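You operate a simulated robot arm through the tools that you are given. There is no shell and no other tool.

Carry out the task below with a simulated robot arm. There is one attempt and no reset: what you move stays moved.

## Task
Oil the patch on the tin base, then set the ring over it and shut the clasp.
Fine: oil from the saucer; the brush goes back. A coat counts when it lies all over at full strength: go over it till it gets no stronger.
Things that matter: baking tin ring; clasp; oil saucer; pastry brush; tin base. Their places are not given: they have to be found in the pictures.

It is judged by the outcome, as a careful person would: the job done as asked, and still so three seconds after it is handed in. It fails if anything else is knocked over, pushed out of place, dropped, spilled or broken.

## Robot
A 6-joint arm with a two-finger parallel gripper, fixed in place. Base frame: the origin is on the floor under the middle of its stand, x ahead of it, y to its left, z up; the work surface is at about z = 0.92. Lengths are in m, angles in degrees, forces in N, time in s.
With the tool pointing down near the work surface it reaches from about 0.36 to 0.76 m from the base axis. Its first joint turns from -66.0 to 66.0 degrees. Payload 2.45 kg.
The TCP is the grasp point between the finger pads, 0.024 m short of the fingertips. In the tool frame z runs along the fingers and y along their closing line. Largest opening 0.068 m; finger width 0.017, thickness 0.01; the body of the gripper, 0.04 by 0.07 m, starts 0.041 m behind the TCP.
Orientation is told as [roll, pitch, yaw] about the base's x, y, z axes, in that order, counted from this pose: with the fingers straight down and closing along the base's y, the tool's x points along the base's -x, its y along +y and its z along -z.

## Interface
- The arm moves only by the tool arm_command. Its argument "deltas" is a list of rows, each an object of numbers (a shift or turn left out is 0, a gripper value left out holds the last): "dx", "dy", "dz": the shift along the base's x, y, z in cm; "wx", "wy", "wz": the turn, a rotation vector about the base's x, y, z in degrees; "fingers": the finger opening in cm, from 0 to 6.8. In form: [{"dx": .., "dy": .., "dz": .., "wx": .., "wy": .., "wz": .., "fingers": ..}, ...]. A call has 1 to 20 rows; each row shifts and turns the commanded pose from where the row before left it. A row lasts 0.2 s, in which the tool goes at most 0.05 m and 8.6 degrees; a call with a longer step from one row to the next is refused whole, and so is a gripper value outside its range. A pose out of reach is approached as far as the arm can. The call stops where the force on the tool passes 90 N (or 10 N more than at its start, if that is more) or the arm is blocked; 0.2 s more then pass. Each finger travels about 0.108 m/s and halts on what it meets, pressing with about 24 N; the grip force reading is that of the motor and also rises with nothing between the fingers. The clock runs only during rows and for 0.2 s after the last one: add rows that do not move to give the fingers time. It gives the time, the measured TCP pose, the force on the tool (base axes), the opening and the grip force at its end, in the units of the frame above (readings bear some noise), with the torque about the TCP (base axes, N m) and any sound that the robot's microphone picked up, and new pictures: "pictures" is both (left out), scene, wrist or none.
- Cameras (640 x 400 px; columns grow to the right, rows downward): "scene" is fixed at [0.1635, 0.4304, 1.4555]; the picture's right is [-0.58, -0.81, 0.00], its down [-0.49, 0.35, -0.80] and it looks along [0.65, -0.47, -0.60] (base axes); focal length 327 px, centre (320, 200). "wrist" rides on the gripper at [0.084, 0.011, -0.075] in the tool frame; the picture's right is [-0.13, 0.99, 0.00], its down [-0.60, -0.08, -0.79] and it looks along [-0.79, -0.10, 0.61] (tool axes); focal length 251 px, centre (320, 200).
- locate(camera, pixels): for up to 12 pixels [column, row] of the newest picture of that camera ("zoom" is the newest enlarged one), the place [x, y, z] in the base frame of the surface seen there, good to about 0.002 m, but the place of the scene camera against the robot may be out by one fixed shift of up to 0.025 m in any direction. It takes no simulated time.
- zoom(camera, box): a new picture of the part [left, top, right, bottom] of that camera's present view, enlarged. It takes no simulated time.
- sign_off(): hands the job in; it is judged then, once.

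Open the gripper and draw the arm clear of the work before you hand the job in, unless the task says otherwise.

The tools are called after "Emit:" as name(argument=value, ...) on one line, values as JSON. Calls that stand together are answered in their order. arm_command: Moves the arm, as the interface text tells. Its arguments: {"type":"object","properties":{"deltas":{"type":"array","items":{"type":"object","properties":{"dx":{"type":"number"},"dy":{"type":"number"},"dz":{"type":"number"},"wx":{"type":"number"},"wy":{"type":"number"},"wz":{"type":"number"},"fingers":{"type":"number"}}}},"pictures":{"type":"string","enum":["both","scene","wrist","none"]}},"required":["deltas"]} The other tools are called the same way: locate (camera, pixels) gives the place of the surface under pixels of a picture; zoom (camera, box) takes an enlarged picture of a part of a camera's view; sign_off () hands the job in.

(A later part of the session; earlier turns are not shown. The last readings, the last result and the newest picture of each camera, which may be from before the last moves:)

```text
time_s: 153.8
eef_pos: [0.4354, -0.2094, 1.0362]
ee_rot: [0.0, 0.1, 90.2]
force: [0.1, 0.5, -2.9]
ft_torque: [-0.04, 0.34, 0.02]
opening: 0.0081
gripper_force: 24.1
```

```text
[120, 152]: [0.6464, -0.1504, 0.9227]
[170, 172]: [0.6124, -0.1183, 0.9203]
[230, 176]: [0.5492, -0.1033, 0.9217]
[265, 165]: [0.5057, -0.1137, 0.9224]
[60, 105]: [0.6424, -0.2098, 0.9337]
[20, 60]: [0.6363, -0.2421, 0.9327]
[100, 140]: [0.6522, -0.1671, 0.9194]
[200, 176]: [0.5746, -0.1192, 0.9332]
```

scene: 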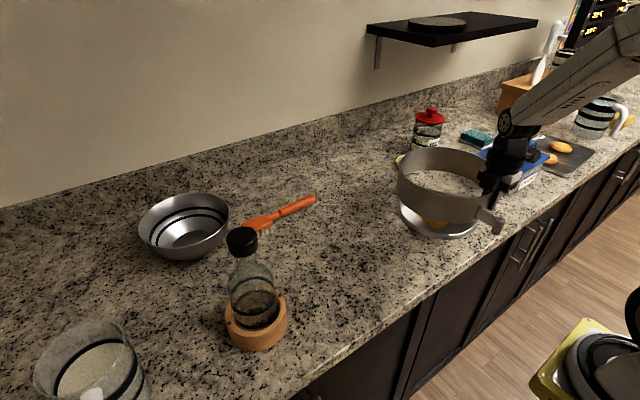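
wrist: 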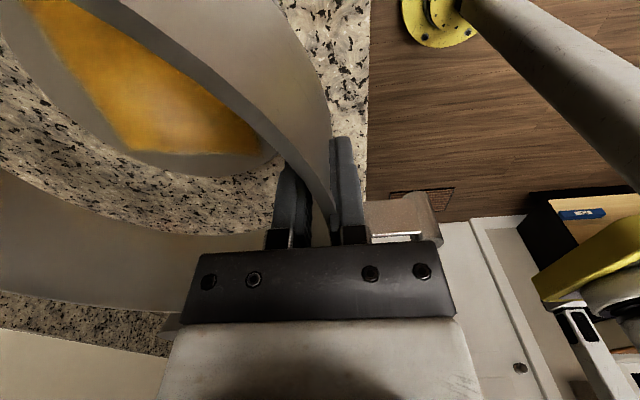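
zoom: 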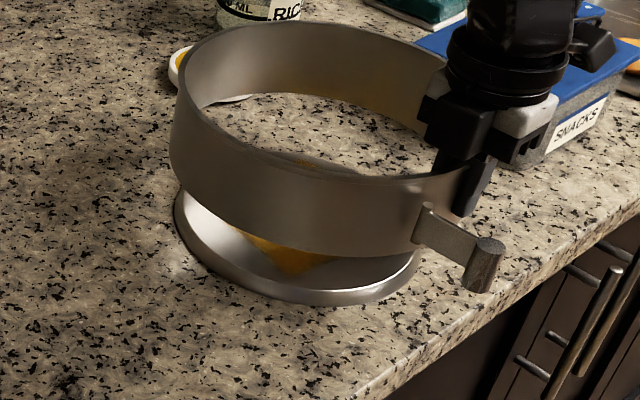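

Ring centre (0.527,-0.202) versus disc centre (0.530,-0.208): I shift (+0.3,-0.6) cm. The ring leans about 2.3° down on its left and 1.5° down at the far side, so I correct with small tool tilts, and lower 2 cm.

Emit:
arm_command(deltas=[{"dx": 0.15, "dy": -0.3, "wx": 1.2, "wy": -0.8}, {"dx": 0.15, "dy": -0.3, "wx": 1.1, "wy": -0.7}, {"dz": -1}, {"dz": -1}, {}, {}], pictures="both")

Emit:
zoom(camera="scene", box=[370, 140, 520, 270])

```text
time_s: 155.2
eef_pos: [0.4382, -0.2153, 1.0156]
ee_rot: [-1.5, -2.3, 90.2]
force: [-0.3, -0.4, -3.5]
ft_torque: [-0.05, 0.32, 0.0]
opening: 0.0078
gripper_force: 24.1
```

scene: 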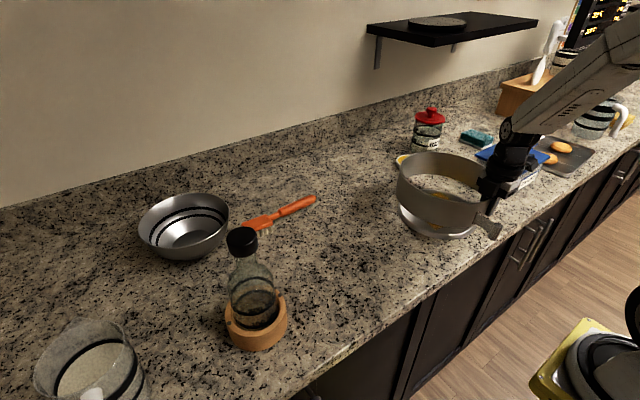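
wrist: 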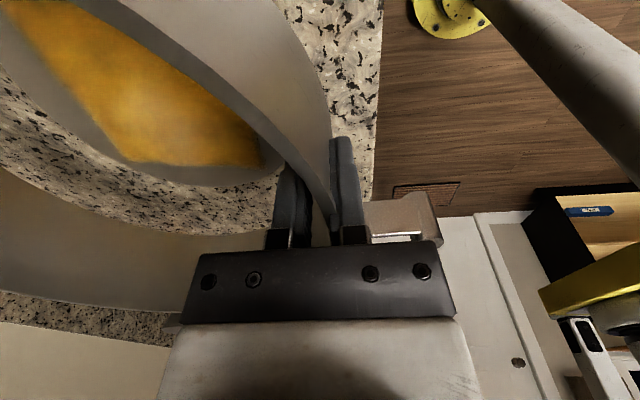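

```text
3.08 times, centred on (445, 205) of scene
```

zoom: 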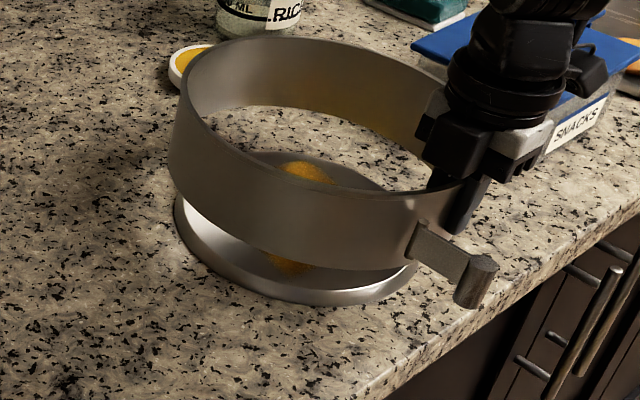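

Emit:
locate(camera="zoom", pixels=[[182, 95], [196, 70], [240, 44], [300, 38], [350, 44], [400, 62], [200, 132], [240, 160], [300, 183], [360, 192], [400, 191]])

Emit:
locate(camera="zoom", pixels=[[180, 215], [190, 240], [210, 262], [250, 287], [300, 300], [350, 302], [390, 292], [210, 235], [260, 255], [320, 268], [370, 266], [175, 190]])

```text
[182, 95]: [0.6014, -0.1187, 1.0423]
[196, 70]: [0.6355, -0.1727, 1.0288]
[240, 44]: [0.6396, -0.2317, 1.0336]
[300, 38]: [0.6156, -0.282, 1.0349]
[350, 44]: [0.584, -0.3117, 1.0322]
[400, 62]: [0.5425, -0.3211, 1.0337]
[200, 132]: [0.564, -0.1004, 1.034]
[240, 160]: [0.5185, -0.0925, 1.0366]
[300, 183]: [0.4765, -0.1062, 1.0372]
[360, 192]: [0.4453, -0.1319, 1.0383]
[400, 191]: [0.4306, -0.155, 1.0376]
```

```text
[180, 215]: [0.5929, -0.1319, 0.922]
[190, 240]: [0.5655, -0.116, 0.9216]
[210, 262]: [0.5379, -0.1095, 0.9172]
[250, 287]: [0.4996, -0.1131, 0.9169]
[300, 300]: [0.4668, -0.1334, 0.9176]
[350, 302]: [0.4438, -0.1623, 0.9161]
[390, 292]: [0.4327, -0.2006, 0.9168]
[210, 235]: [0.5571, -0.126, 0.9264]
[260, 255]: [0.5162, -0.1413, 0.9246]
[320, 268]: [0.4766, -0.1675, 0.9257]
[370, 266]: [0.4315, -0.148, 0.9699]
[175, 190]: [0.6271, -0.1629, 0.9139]
```

The ring is now level within 4 mm and centred on the disc at (0.530,-0.208). I lower 4.2 cm gently and watch the force.

Emit:
arm_command(deltas=[{"dz": -1}, {"dz": -1}, {"dz": -1}, {"dz": -0.7}, {"dz": -0.5}, {}], pictures="both")

Emit:
zoom(camera="scene", box=[370, 150, 520, 270])

```text
time_s: 156.6
eef_pos: [0.4387, -0.2152, 0.9745]
ee_rot: [-1.5, -2.2, 90.1]
force: [-0.5, 0.0, -3.4]
ft_torque: [0.01, 0.3, -0.03]
opening: 0.0082
gripper_force: 23.6
```

scene: 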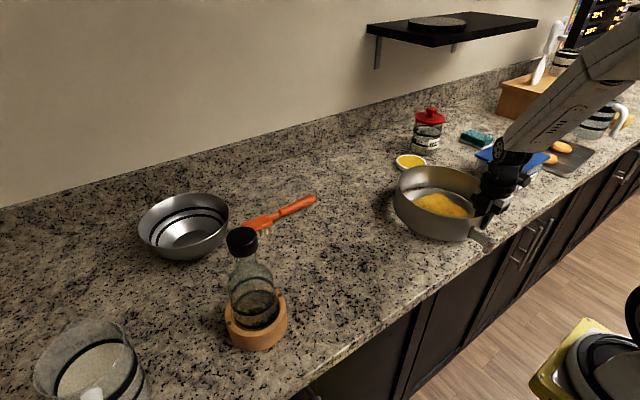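
wrist: 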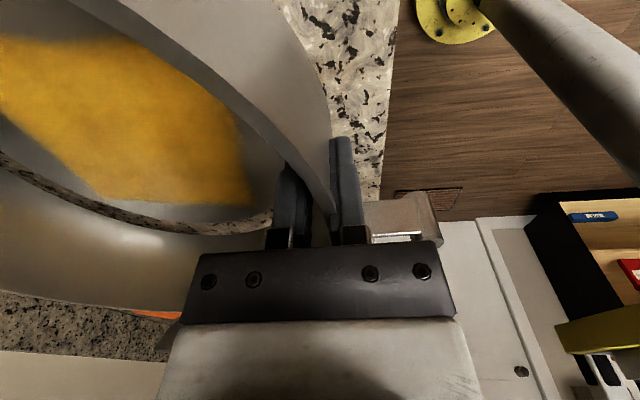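

```text
3.33 times, centred on (445, 210) of scene
```

zoom: 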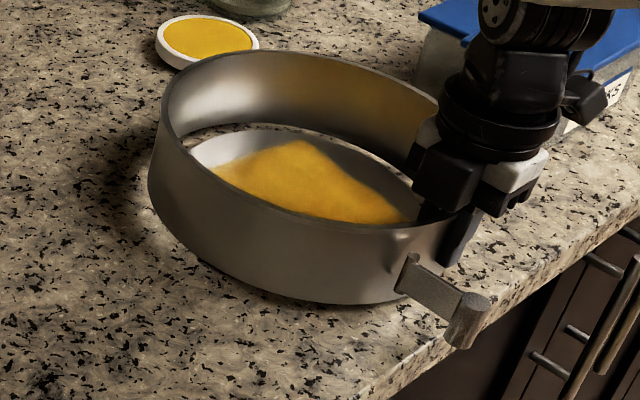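

The ring surrounds the disc freely. I lower the remaining centimetre in small steps.

Emit:
arm_command(deltas=[{"dz": -0.3}, {"dz": -0.2}, {"dz": -0.2}, {}], pictures="none")

```text
time_s: 157.6
eef_pos: [0.4389, -0.2157, 0.9686]
ee_rot: [-1.7, -2.2, 90.1]
force: [-1.3, 1.1, 7.5]
ft_torque: [-0.53, 0.15, 0.02]
opening: 0.0082
gripper_force: 23.4
```

Contact (about 11 N up) with the touch on the right (−y) side. I look before releasing.

Emit:
arm_command(deltas=[{"dz": 0.05}, {}], pictures="both")

Emit:
zoom(camera="scene", box=[380, 155, 510, 260])

```text
time_s: 158.2
eef_pos: [0.4384, -0.215, 0.9685]
ee_rot: [-1.4, -2.3, 90.1]
force: [-0.1, -1.2, -0.3]
ft_torque: [-0.4, 0.12, -0.01]
opening: 0.0081
gripper_force: 23.5
```

scene: 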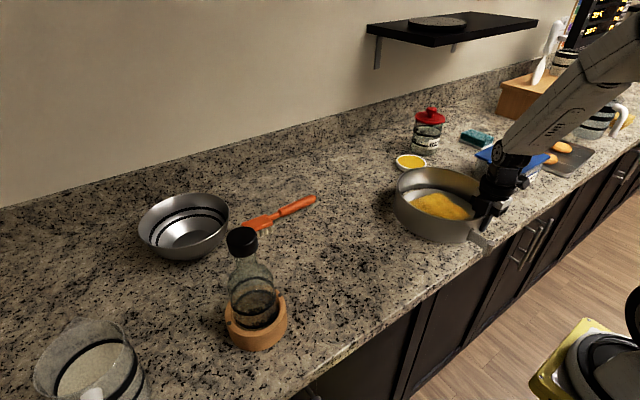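
wrist: 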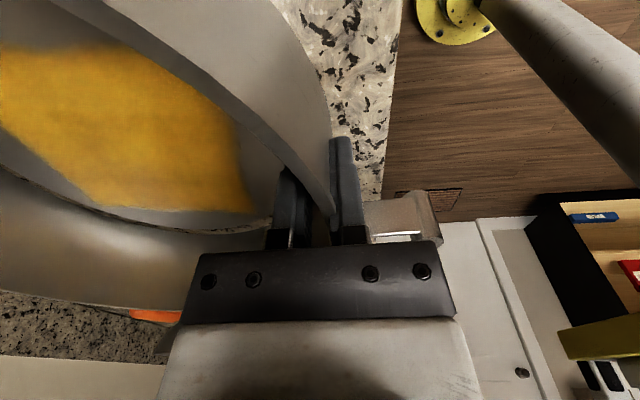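

```text
3.81 times, centred on (445, 208) of scene
```

zoom: 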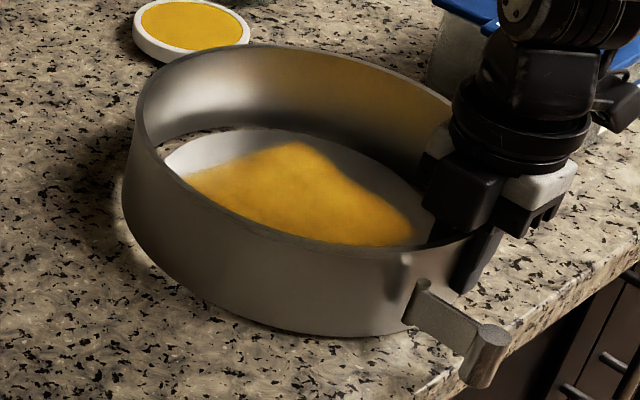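

I check rim heights (resting value was 0.984 in the scene frame) to see whether it sits flat.

Emit:
locate(camera="zoom", pixels=[[140, 100], [170, 70], [240, 49], [300, 48], [370, 63], [430, 90], [150, 150], [200, 200], [260, 232], [320, 247], [370, 251], [440, 238]])

Emit:
locate(camera="wrist", pixels=[[200, 218], [100, 200], [50, 175], [150, 222], [250, 225], [20, 160], [240, 200], [80, 180]])

```text
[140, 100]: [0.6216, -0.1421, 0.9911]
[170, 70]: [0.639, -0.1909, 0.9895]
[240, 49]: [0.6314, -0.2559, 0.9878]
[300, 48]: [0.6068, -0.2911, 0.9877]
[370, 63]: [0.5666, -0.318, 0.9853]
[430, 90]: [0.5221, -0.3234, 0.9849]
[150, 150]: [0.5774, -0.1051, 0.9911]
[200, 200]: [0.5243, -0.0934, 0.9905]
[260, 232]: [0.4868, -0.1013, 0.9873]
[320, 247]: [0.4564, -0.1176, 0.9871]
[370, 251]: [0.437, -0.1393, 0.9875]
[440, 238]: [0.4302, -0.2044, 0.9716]
```

```text
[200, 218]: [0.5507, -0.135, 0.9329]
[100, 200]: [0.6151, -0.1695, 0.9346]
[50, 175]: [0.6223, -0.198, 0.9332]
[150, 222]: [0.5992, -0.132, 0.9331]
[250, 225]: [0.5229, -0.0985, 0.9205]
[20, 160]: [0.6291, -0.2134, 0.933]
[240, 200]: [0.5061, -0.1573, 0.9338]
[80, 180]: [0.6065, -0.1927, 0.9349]
```

The right side touches while the left is about 6 mm high. I tilt wx −1.8° to level it and lower 3 mm more.

Emit:
arm_command(deltas=[{"wx": -0.9}, {"wx": -0.9, "dz": -0.1}, {"dz": -0.1}, {}], pictures="none")

```text
time_s: 159.2
eef_pos: [0.4388, -0.2154, 0.965]
ee_rot: [-1.5, -0.5, 90.2]
force: [-3.5, 3.9, 12.2]
ft_torque: [0.44, 0.56, 0.02]
opening: 0.0081
gripper_force: 24.2
```

The near/left edge is in contact now. I ease 1 mm up and remove some of the far-side tilt (wy +0.9°).

Emit:
arm_command(deltas=[{"dz": 0.1}, {"wy": 0.9}, {}], pictures="scene")

Emit:
zoom(camera="scene", box=[380, 155, 510, 260])

```text
time_s: 160.0
eef_pos: [0.4387, -0.2153, 0.9664]
ee_rot: [-0.6, -0.5, 90.1]
force: [0.1, 0.6, -4.2]
ft_torque: [-0.03, 0.29, -0.02]
opening: 0.0079
gripper_force: 24.0
```

scene: 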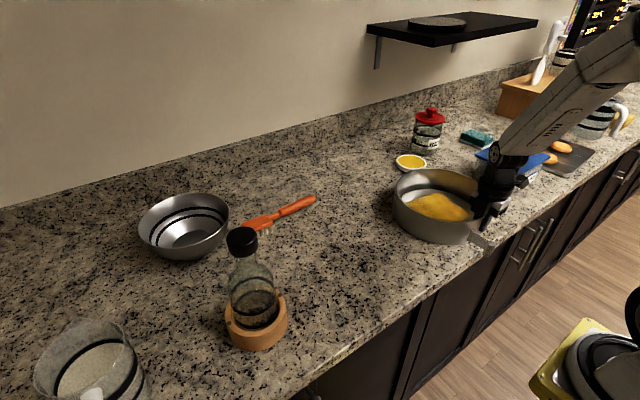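

```text
3.81 times, centred on (445, 208) of scene
```

zoom: 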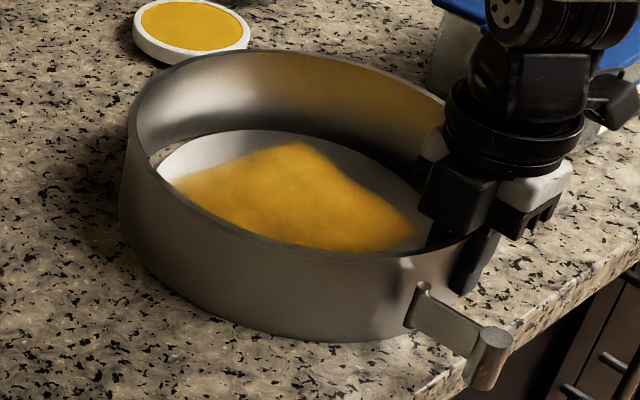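

Emit:
locate(camera="zoom", pixels=[[133, 105], [165, 75], [240, 54], [300, 53], [370, 67], [430, 92], [143, 155], [200, 210], [260, 240], [320, 254], [370, 258]])

Emit:
arm_command(deltas=[{"dz": -0.1}, {}], pictures="none")

```text
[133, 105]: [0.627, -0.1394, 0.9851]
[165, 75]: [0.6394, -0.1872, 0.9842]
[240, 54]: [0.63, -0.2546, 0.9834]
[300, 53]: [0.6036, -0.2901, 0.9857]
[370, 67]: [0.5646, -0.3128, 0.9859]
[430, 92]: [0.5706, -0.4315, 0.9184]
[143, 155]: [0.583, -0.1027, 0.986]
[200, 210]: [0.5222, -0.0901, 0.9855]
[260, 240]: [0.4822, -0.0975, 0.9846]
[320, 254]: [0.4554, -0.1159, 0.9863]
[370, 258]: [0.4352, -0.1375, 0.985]
```

```text
time_s: 160.6
eef_pos: [0.4379, -0.2153, 0.9662]
ee_rot: [-0.6, -0.5, 90.1]
force: [-0.2, 1.2, 4.4]
ft_torque: [0.08, 0.36, 0.04]
opening: 0.008
gripper_force: 23.4
```

The rim is level at 0.985 all round and rests on the counter. I open the fingers to release the ring.

Emit:
arm_command(deltas=[{"fingers": 1.2}, {"fingers": 1.8}, {"fingers": 2.6}, {"fingers": 3.4}, {}, {}], pictures="both")

Emit:
zoom(camera="scene", box=[380, 155, 510, 260])

```text
time_s: 162.0
eef_pos: [0.4385, -0.2149, 0.9659]
ee_rot: [-0.6, -0.5, 90.2]
force: [-0.1, -0.1, -0.3]
ft_torque: [0.04, -0.01, 0.0]
opening: 0.0338
gripper_force: 0.1
```

scene: 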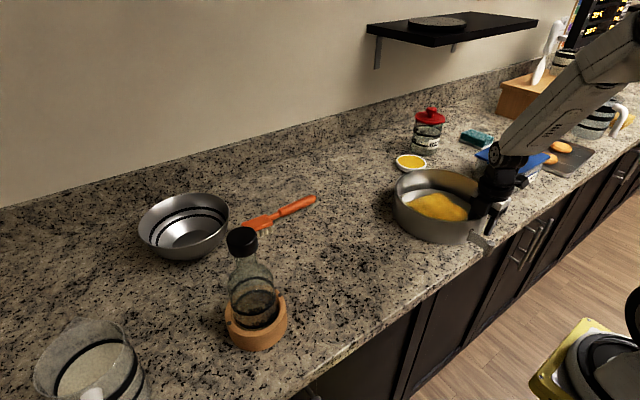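
wrist: 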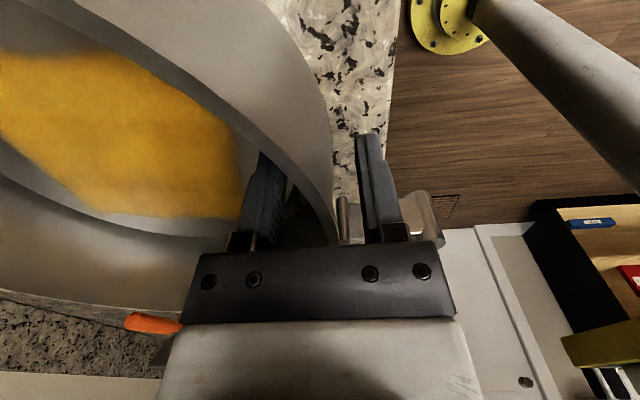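

```text
3.81 times, centred on (445, 208) of scene
```

zoom: 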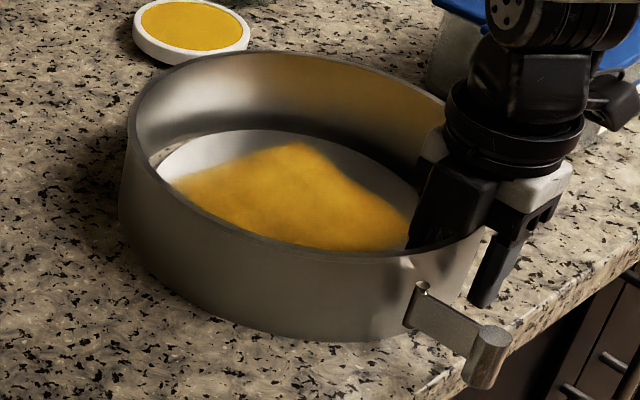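

Released; the ring rests flat around the base. I rise straight up 12 cm, undo the small tilt, and look down on it.

Emit:
arm_command(deltas=[{"dz": 1}, {"dz": 2}, {"dz": 3}, {"dz": 3}, {"dz": 3, "wx": 0.5, "wy": 0.6}, {}], pictures="both")

Emit:
zoom(camera="scene", box=[380, 155, 510, 260])

```text
time_s: 163.4
eef_pos: [0.4379, -0.2149, 1.0866]
ee_rot: [0.0, -1.0, 90.2]
force: [-0.2, 0.0, 0.1]
ft_torque: [0.04, -0.05, 0.01]
opening: 0.034
gripper_force: 0.1
```

scene: 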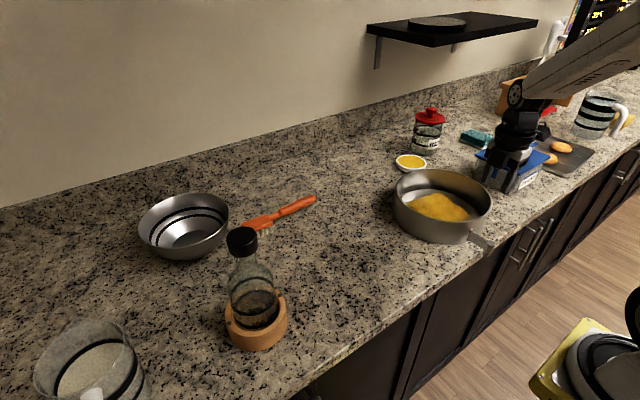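
wrist: 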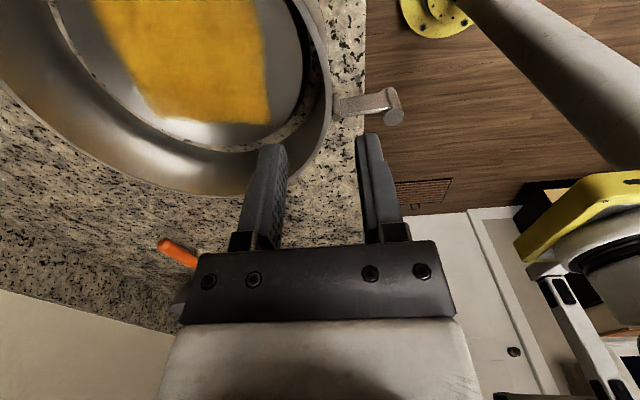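

```text
3.81 times, centred on (445, 208) of scene
```

zoom: 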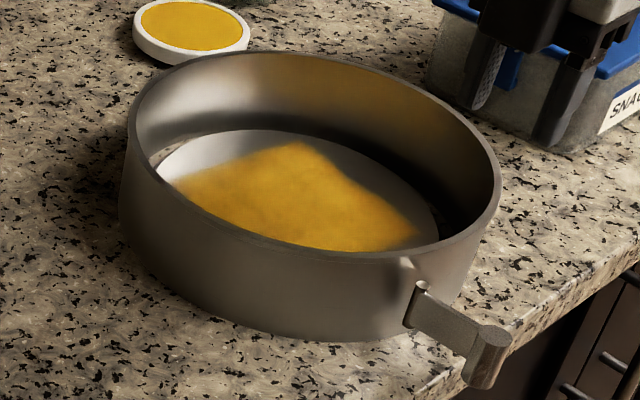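

Ring and base look concentric from above. Now the clasp: pivot at wrist (338,103), knob at (393,108); I locate them and zoom.

Emit:
zoom(camera="wrist", box=[300, 60, 430, 140])

Emit:
locate(camera="wrist", pixels=[[393, 117], [388, 93], [338, 113], [338, 95], [362, 108], [362, 98], [325, 60], [328, 90], [318, 120], [300, 150], [270, 175]])

Emit:
locate(camera="scene", pixels=[[437, 226], [452, 237], [457, 236], [445, 231], [455, 247], [435, 237]])

```text
4.92 times, centred on (365, 100) of wrist
```

zoom: 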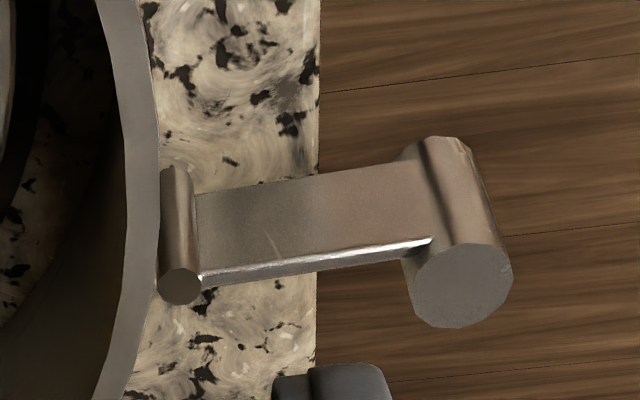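

```text
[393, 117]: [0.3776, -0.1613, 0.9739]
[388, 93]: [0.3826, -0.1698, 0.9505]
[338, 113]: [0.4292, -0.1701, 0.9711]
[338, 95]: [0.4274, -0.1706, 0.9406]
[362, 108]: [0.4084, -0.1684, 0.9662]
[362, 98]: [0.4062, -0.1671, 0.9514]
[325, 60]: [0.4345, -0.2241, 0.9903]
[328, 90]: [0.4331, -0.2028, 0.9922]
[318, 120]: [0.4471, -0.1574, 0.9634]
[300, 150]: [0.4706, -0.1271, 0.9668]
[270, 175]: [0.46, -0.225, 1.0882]
```

```text
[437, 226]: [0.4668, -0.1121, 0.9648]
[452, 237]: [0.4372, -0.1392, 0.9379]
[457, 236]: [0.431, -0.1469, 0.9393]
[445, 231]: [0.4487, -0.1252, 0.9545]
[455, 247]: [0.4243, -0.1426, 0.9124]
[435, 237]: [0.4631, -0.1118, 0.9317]
```

Pivot is now at true (0.4285,-0.170) and knob at (0.379,-0.164). I zoom in on the clasp region in the scene view for any hint of a catch or seam that tells the closing direction.

Emit:
zoom(camera="scene", box=[460, 222, 510, 258])

Emit:
zoom(camera="scene", box=[395, 190, 500, 256])

Emit:
zoom(camera="wrist", box=[240, 0, 420, 130])

```text
11.11 times, centred on (485, 240) of scene
```

zoom: 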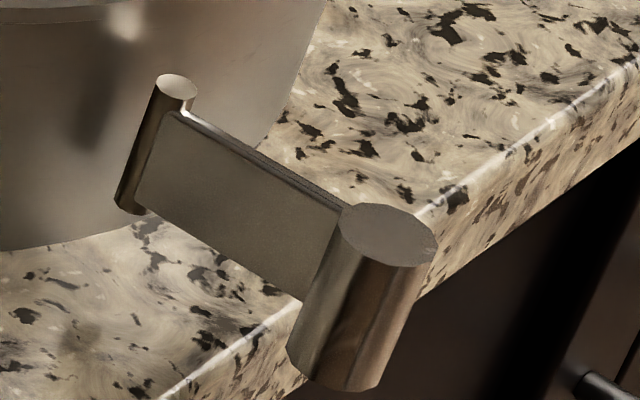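

```text
6.06 times, centred on (448, 223) of scene
```

zoom: 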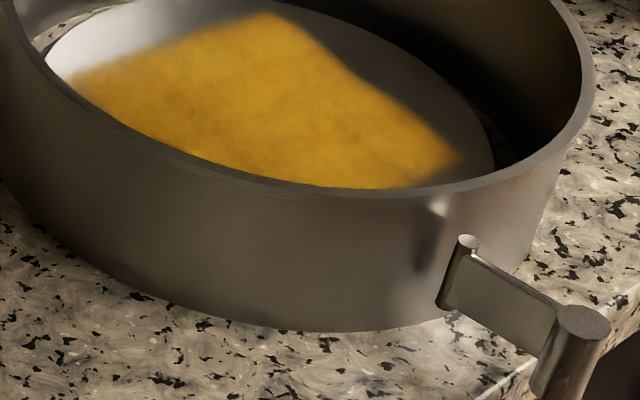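

```text
3.08 times, centred on (330, 65) of wrist
```

zoom: 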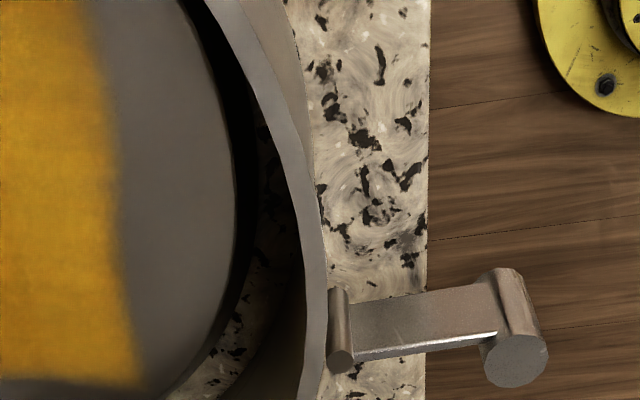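

No catch is visible, so I will find the direction by a gentle push. I turn the tool to yaw 0 (fingers closing along y) above the knob at about (0.379,-0.164), to straddle it.

Emit:
arm_command(deltas=[{"wx": -1.0, "fingers": 4.4}, {"dx": -0.6, "dy": 0.5, "wz": -8.2}, {"dx": -0.6, "dy": 0.5, "wz": -8.2}, {"dx": -0.6, "dy": 0.5, "wz": -8.2}, {"dx": -0.6, "dy": 0.5, "wz": -8.2}, {"dx": -0.6, "dy": 0.5, "wz": -8.2}, {"dx": -0.6, "dy": 0.5, "wz": -8.2}, {"dx": -0.6, "dy": 0.5, "wz": -8.2}, {"dx": -0.6, "dy": 0.5, "wz": -8.2}, {"dx": -0.6, "dy": 0.5, "wz": -8.2}, {"dx": -0.5, "dy": 0.5, "wz": -8.2}, {"wz": -8.2}, {}], pictures="both")

```text
time_s: 166.2
eef_pos: [0.3799, -0.1646, 1.086]
ee_rot: [-0.1, 0.0, -0.1]
force: [-0.1, 0.4, -0.4]
ft_torque: [-0.01, 0.03, 0.03]
opening: 0.0441
gripper_force: 0.1
```

scene: 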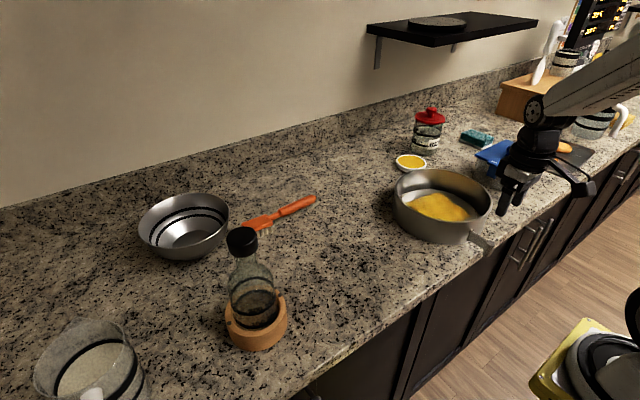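
wrist: 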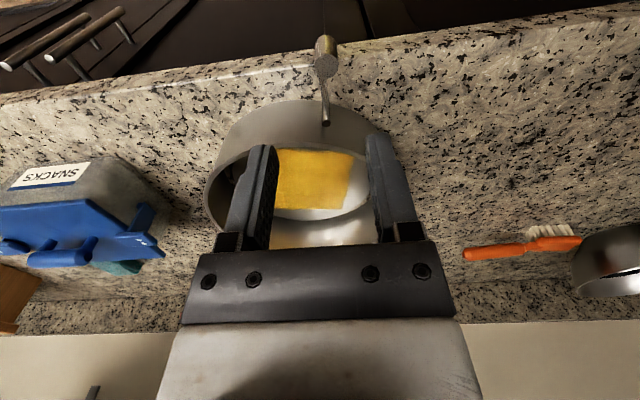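

The knob is at wrist (325,60), close to centre between the fingers. I locate it precisely.

Emit:
zoom(camera="wrist", box=[270, 20, 380, 150])

Emit:
locate(camera="wrist", pixels=[[326, 66], [315, 66], [337, 66], [326, 122], [322, 122], [325, 95], [326, 45], [300, 105], [350, 108]])

```text
3.08 times, centred on (325, 85) of wrist
```

zoom: 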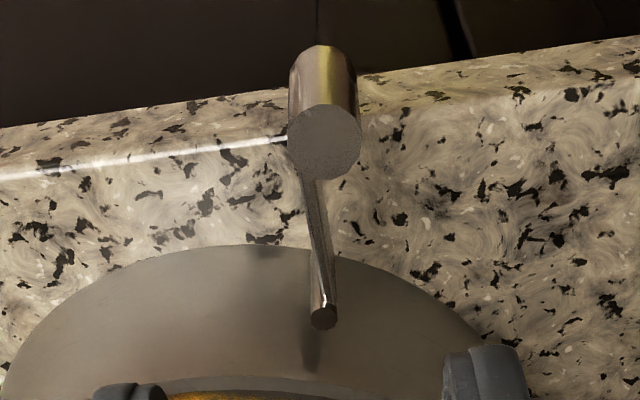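

```text
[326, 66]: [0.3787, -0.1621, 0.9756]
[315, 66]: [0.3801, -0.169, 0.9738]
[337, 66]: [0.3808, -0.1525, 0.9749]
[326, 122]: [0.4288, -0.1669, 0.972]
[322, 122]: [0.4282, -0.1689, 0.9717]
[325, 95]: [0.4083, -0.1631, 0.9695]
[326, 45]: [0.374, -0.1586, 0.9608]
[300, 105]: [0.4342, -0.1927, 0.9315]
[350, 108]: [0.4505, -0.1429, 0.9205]
```

Knob centre (0.379,-0.161), diameter about 18 mm, pivot (0.4285,-0.168). I lower the open fingers on either side of the knob, fingertips to about z 0.955.

Emit:
arm_command(deltas=[{"dx": -0.1, "dy": 0.36, "dz": -2}, {"dz": -2.5}, {"dz": -2.5}, {"dz": -2}, {"dz": -1.5}, {}], pictures="both")

Emit:
zoom(camera="wrist", box=[220, 20, 420, 260])

Emit:
zoom(camera="scene", box=[420, 170, 550, 275])

```text
time_s: 167.6
eef_pos: [0.3783, -0.1621, 0.9801]
ee_rot: [0.0, 0.0, 0.0]
force: [0.0, 0.6, -0.3]
ft_torque: [0.0, 0.01, 0.0]
opening: 0.0439
gripper_force: 0.0
```

scene: 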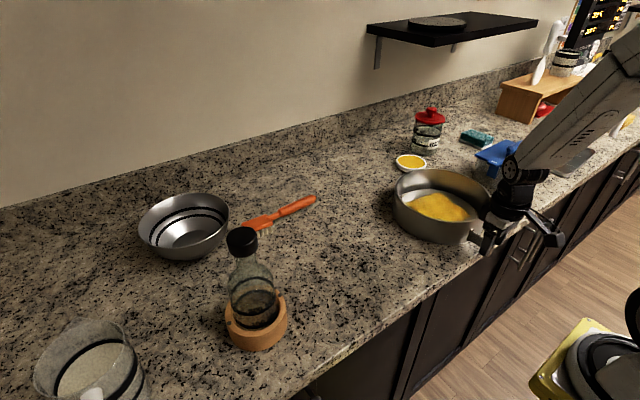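
wrist: 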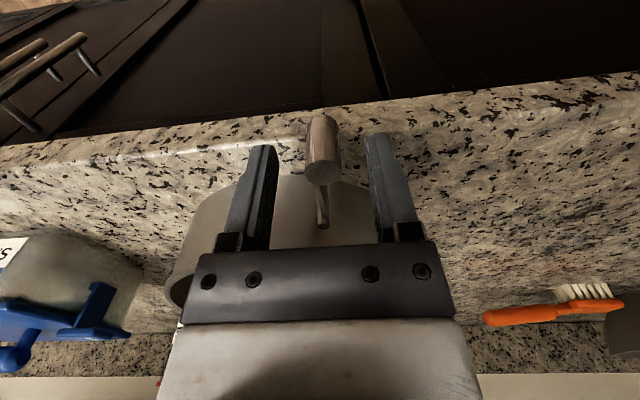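

```text
1.67 times, centred on (320, 140) of wrist
```

zoom: 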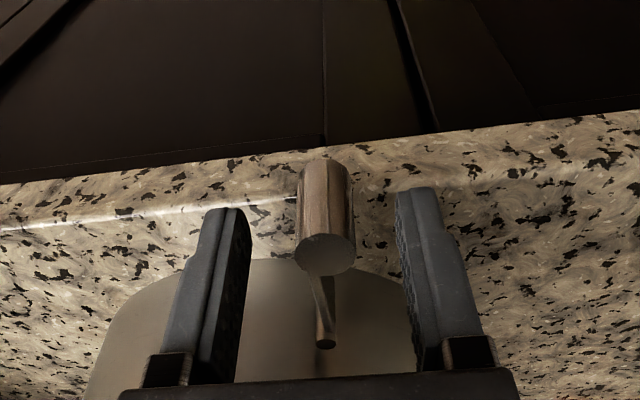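

```text
3.81 times, centred on (485, 222) of scene
```

zoom: 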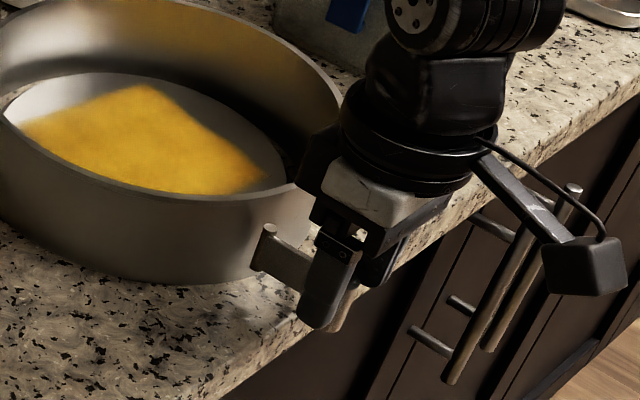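

Fingers straddle the knob. I narrow the opening to 2.4 cm to cage it loosely, then push gently toward −y and read the force.

Emit:
arm_command(deltas=[{"fingers": 3.4}, {"fingers": 2.6}, {"fingers": 2.4}, {}], pictures="wrist")

Emit:
arm_command(deltas=[{"dy": -0.3}, {"dy": -0.2}, {}], pictures="wrist")

```text
time_s: 168.6
eef_pos: [0.3795, -0.1604, 0.9793]
ee_rot: [0.1, 0.0, -0.2]
force: [0.5, -0.4, 0.4]
ft_torque: [0.0, -0.03, -0.01]
opening: 0.0239
gripper_force: 0.0
```

wrist: 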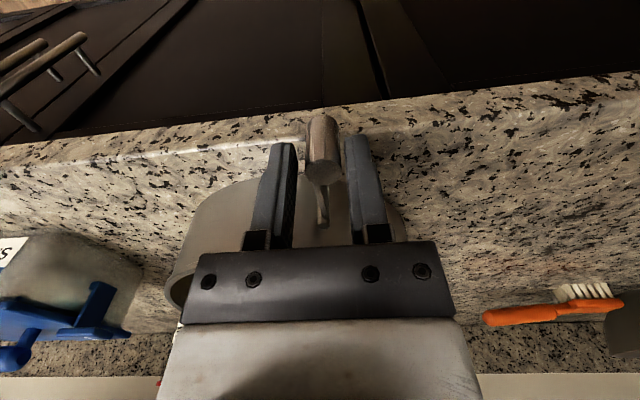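

```text
time_s: 169.4
eef_pos: [0.3787, -0.1661, 0.981]
ee_rot: [0.1, 0.0, -0.1]
force: [0.9, 1.2, 0.1]
ft_torque: [-0.01, -0.01, 0.0]
opening: 0.0247
gripper_force: 0.0
```

wrist: 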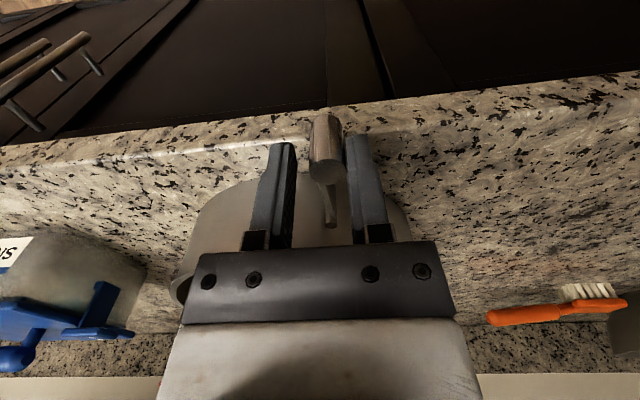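

Light contact (1.2 N). I push 6 mm further toward −y and check whether the lever turns or the ring moves.

Emit:
arm_command(deltas=[{"dy": -0.2}, {"dy": -0.2}, {"dy": -0.2}, {}], pictures="both")

Emit:
zoom(camera="wrist", box=[260, 90, 400, 250])

Emit:
zoom(camera="scene", box=[420, 170, 550, 275])

```text
time_s: 170.4
eef_pos: [0.3787, -0.1716, 0.9806]
ee_rot: [-0.1, 0.0, -0.1]
force: [-0.3, 0.0, 0.7]
ft_torque: [0.02, -0.02, 0.0]
opening: 0.0243
gripper_force: 0.1
```

scene: 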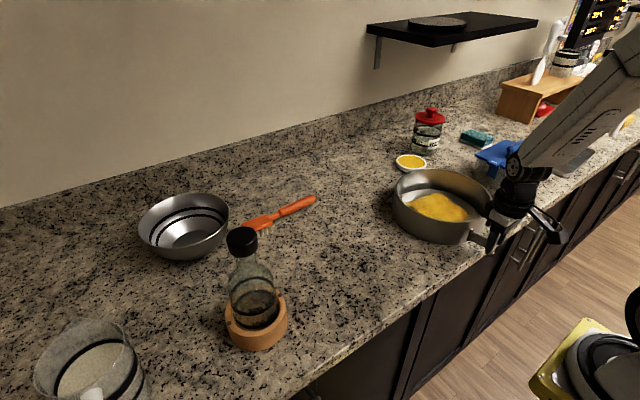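
wrist: 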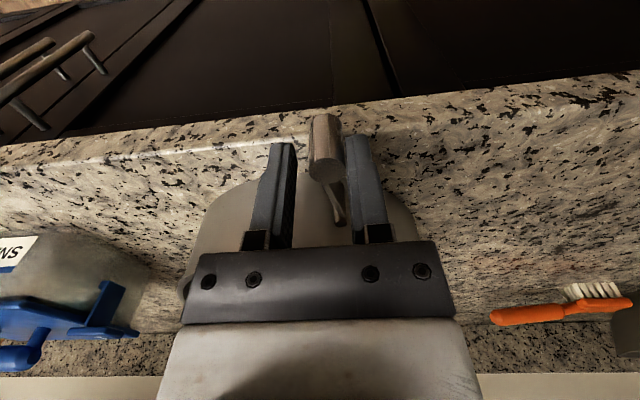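

```text
2.50 times, centred on (330, 170) of wrist
```

zoom: 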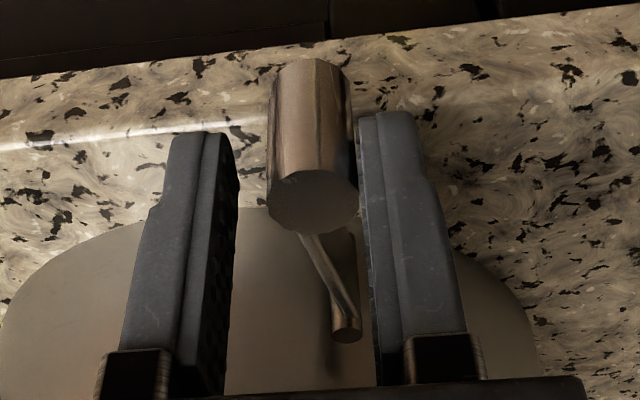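

```text
3.81 times, centred on (485, 222) of scene
```

zoom: 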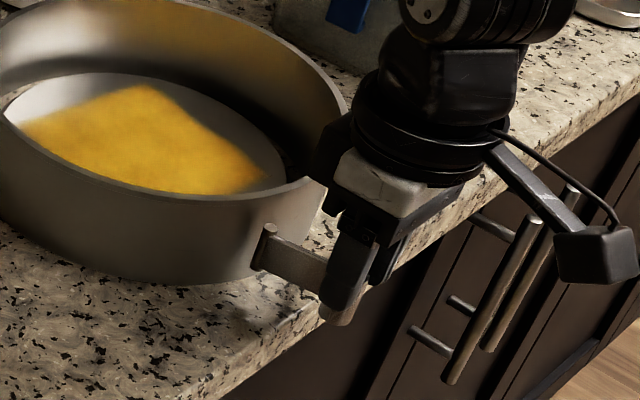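

The lever turns freely about its pivot toward −y while the ring stays put. I follow its arc with the caged fingers to about 40° further.

Emit:
arm_command(deltas=[{"dx": 0.03, "dy": -0.46}, {"dx": 0.03, "dy": -0.45}, {"dx": 0.11, "dy": -0.42}, {"dx": 0.11, "dy": -0.42}, {}], pictures="wrist")

Emit:
zoom(camera="wrist", box=[240, 70, 440, 260])

```text
time_s: 171.6
eef_pos: [0.3812, -0.1903, 0.9809]
ee_rot: [0.0, 0.0, 0.0]
force: [0.0, 0.4, -0.5]
ft_torque: [0.06, -0.04, -0.02]
opening: 0.0244
gripper_force: 0.2
```

wrist: 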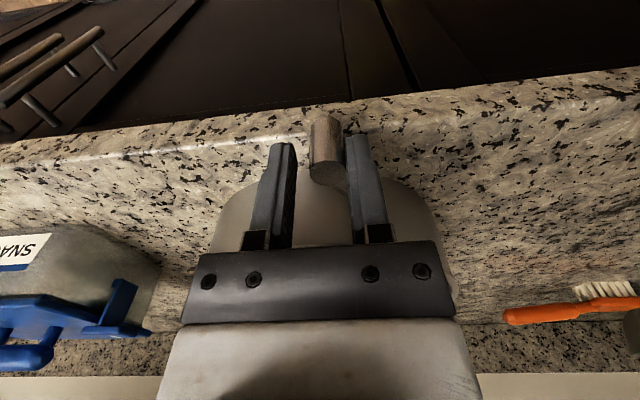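

```text
2.11 times, centred on (340, 165) of wrist
```

zoom: 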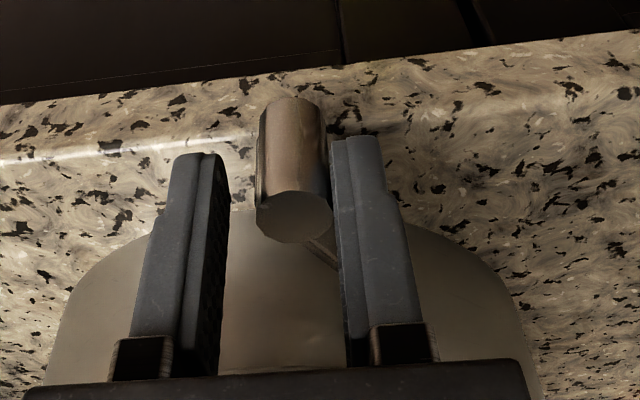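

The lever keeps turning with little force (now about 200°). I continue along the arc to about 225°.

Emit:
arm_command(deltas=[{"dx": 0.18, "dy": -0.4}, {"dx": 0.19, "dy": -0.39}, {"dx": 0.25, "dy": -0.36}, {"dx": 0.25, "dy": -0.35}, {}], pictures="both")

Emit:
zoom(camera="wrist", box=[240, 70, 440, 260])

Emit:
zoom(camera="scene", box=[420, 170, 550, 275])

```text
time_s: 172.8
eef_pos: [0.3896, -0.2049, 0.9822]
ee_rot: [0.0, 0.0, -0.1]
force: [-0.2, 1.7, 0.1]
ft_torque: [0.05, -0.01, -0.01]
opening: 0.0244
gripper_force: 0.5
```

scene: 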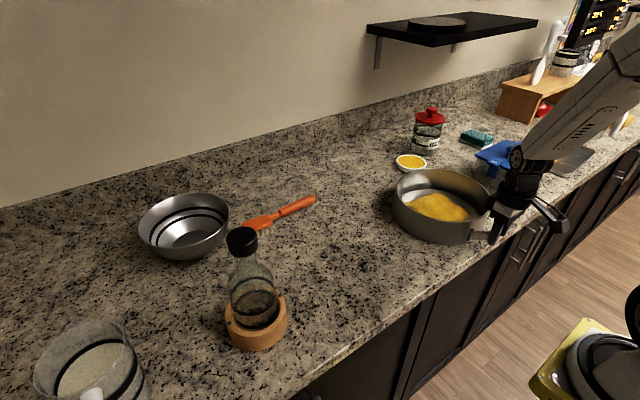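
wrist: 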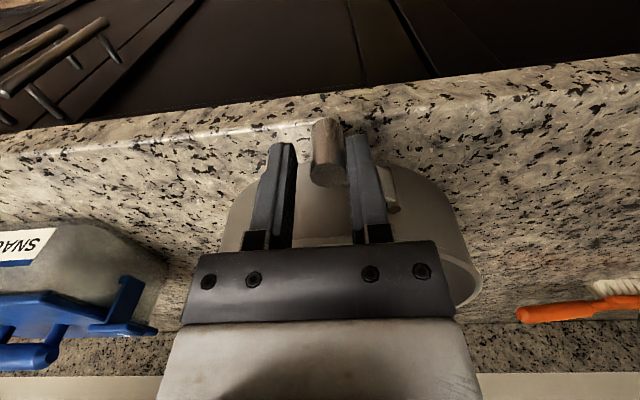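

```text
2.11 times, centred on (340, 165) of wrist
```

zoom: 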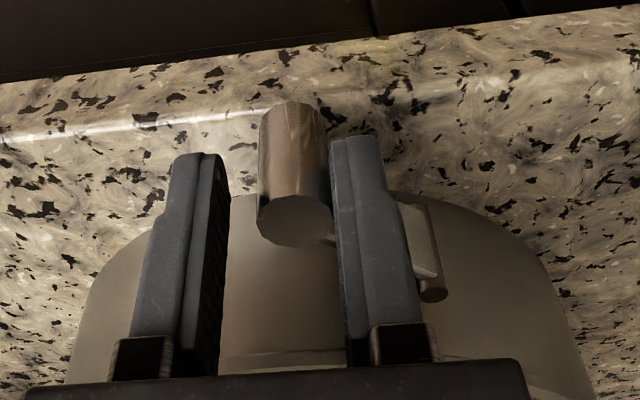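

```text
3.81 times, centred on (485, 222) of scene
```

zoom: 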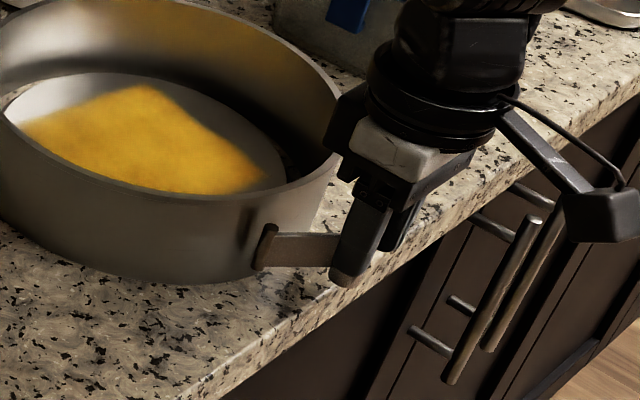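

The lever is at about 220° and the ring is unmoved. Now I lift, turn the tool to yaw 90 and open fully, to straddle the ring wall (inside) and knob (outside) for squeezing the clasp shut.

Emit:
arm_command(deltas=[{"dy": 0.15}, {"dz": 2}, {"dz": 3}, {"dz": 4}, {"wz": 8.2, "dx": 0.2, "fingers": 6.8}, {"wz": 8.2, "dx": 0.2}, {"wz": 8.2, "dx": 0.2}, {"wz": 8.2, "dx": 0.2}, {"wz": 8.2, "dx": 0.2}, {"wz": 8.2, "dx": 0.2}, {"wz": 8.2, "dx": 0.2}, {"wz": 8.2, "dx": 0.2}, {"wz": 8.2, "dx": 0.2}, {"wz": 8.2, "dx": 0.2}, {"wz": 8.2, "dy": -0.35}, {}], pictures="both")

Emit:
zoom(camera="scene", box=[420, 170, 550, 275])

```text
time_s: 176.2
eef_pos: [0.4104, -0.2075, 1.0708]
ee_rot: [0.0, 0.1, 90.3]
force: [-0.3, 0.0, 0.6]
ft_torque: [0.0, 0.0, -0.02]
opening: 0.0683
gripper_force: 0.0
```

scene: 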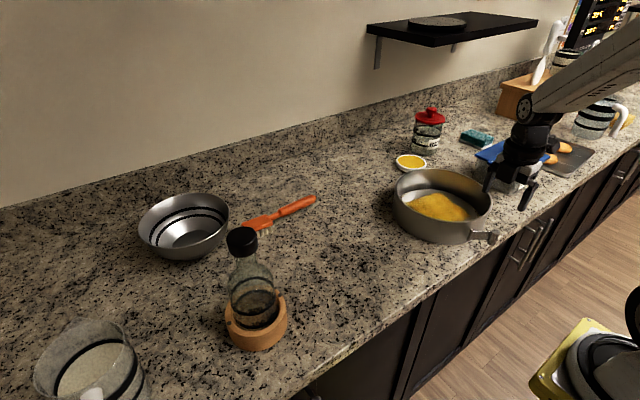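
wrist: 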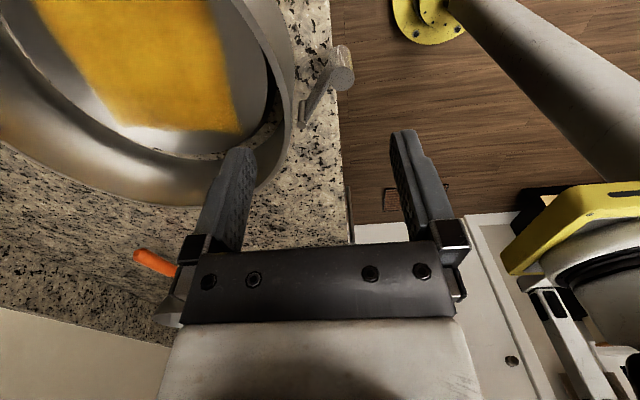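

```text
3.81 times, centred on (485, 222) of scene
```

zoom: 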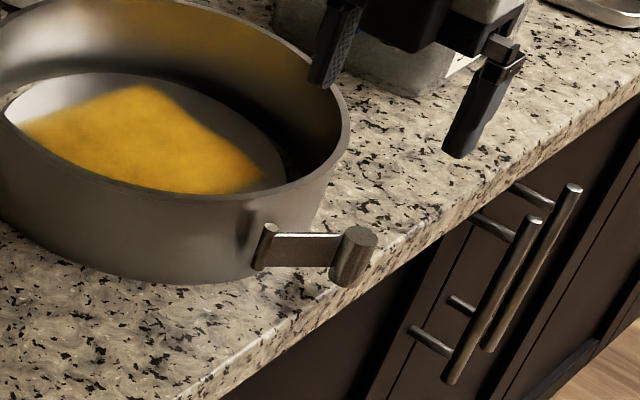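

The lever stays where I left it. I locate the knob (wrist 343,78), pivot (303,115) and the rim at this y.

Emit:
zoom(camera="wrist", box=[250, 20, 400, 140])

Emit:
locate(camera="wrist", pixels=[[344, 78], [335, 82], [353, 76], [304, 124], [290, 60], [293, 75], [289, 100], [285, 60], [284, 85], [280, 45], [320, 95]])

```text
3.33 times, centred on (325, 80) of wrist
```

zoom: 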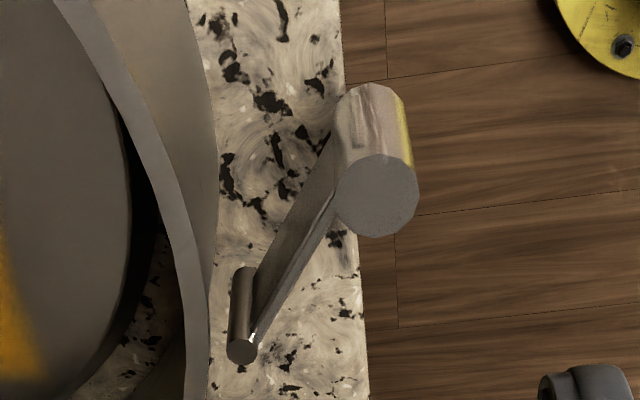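

```text
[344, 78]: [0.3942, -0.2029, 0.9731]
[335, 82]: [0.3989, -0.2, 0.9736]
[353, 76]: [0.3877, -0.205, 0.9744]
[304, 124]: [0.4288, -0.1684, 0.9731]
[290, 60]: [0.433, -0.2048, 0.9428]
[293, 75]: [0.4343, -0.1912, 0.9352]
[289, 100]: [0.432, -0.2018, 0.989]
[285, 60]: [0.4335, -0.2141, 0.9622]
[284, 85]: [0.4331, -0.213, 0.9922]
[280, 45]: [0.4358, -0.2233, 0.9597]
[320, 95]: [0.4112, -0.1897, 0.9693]
```

Knob centre (0.3935,-0.2027), wall x 0.4325–0.4385; with full opening the fingers clear both by about 7 mm. I lower to z≈0.976.

Emit:
arm_command(deltas=[{"dx": 0.1, "dz": -2}, {"dz": -2.5}, {"dz": -2.5}, {"dz": -1.5}, {"dz": -1.0}, {}], pictures="both")

Emit:
zoom(camera="scene", box=[420, 170, 550, 275])

Emit:
zoom(camera="wrist", box=[200, 80, 460, 260])

```text
time_s: 177.6
eef_pos: [0.4113, -0.2062, 0.9759]
ee_rot: [0.0, 0.1, 90.1]
force: [-0.1, -0.4, -0.1]
ft_torque: [0.02, 0.03, -0.02]
opening: 0.0679
gripper_force: 0.1
```

scene: 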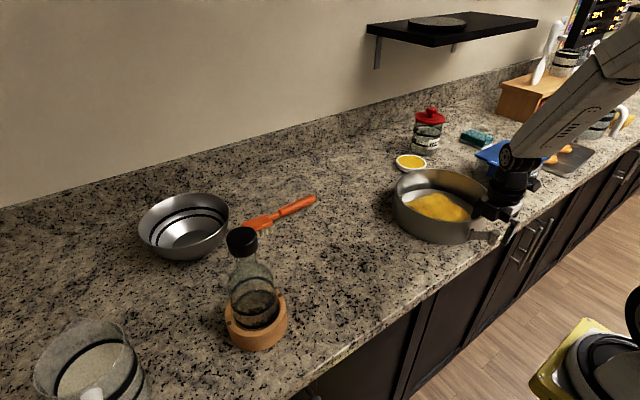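
wrist: 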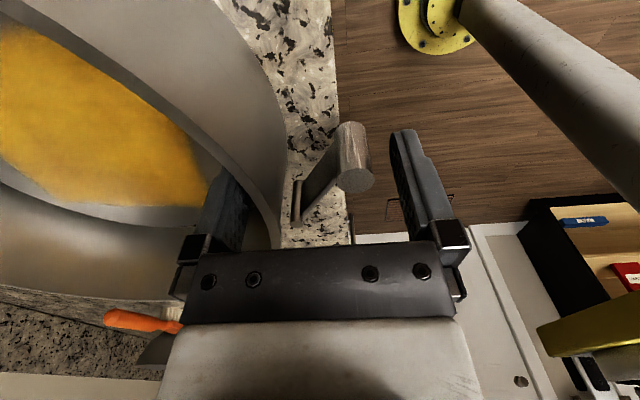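

```text
3.81 times, centred on (485, 222) of scene
```

zoom: 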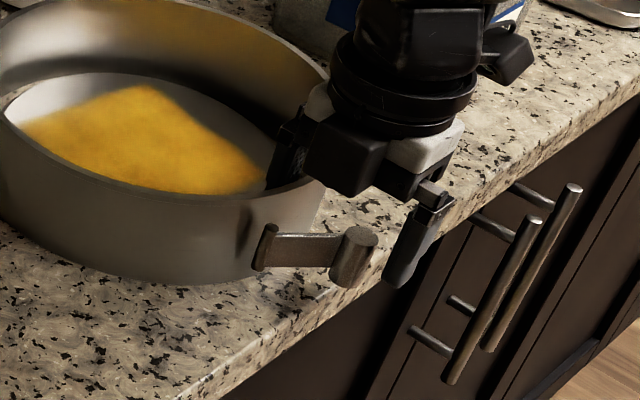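

```text
2.22 times, centred on (330, 170) of wrist
```

zoom: 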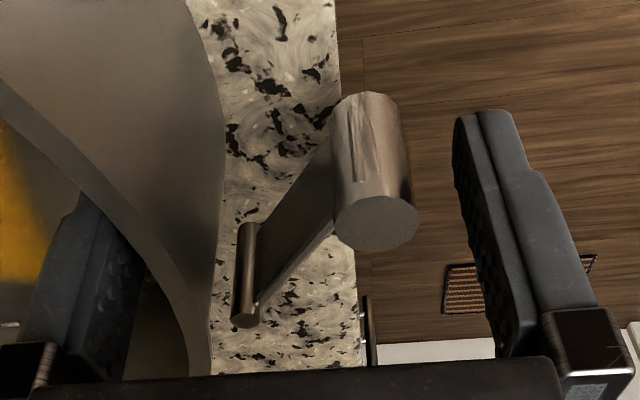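

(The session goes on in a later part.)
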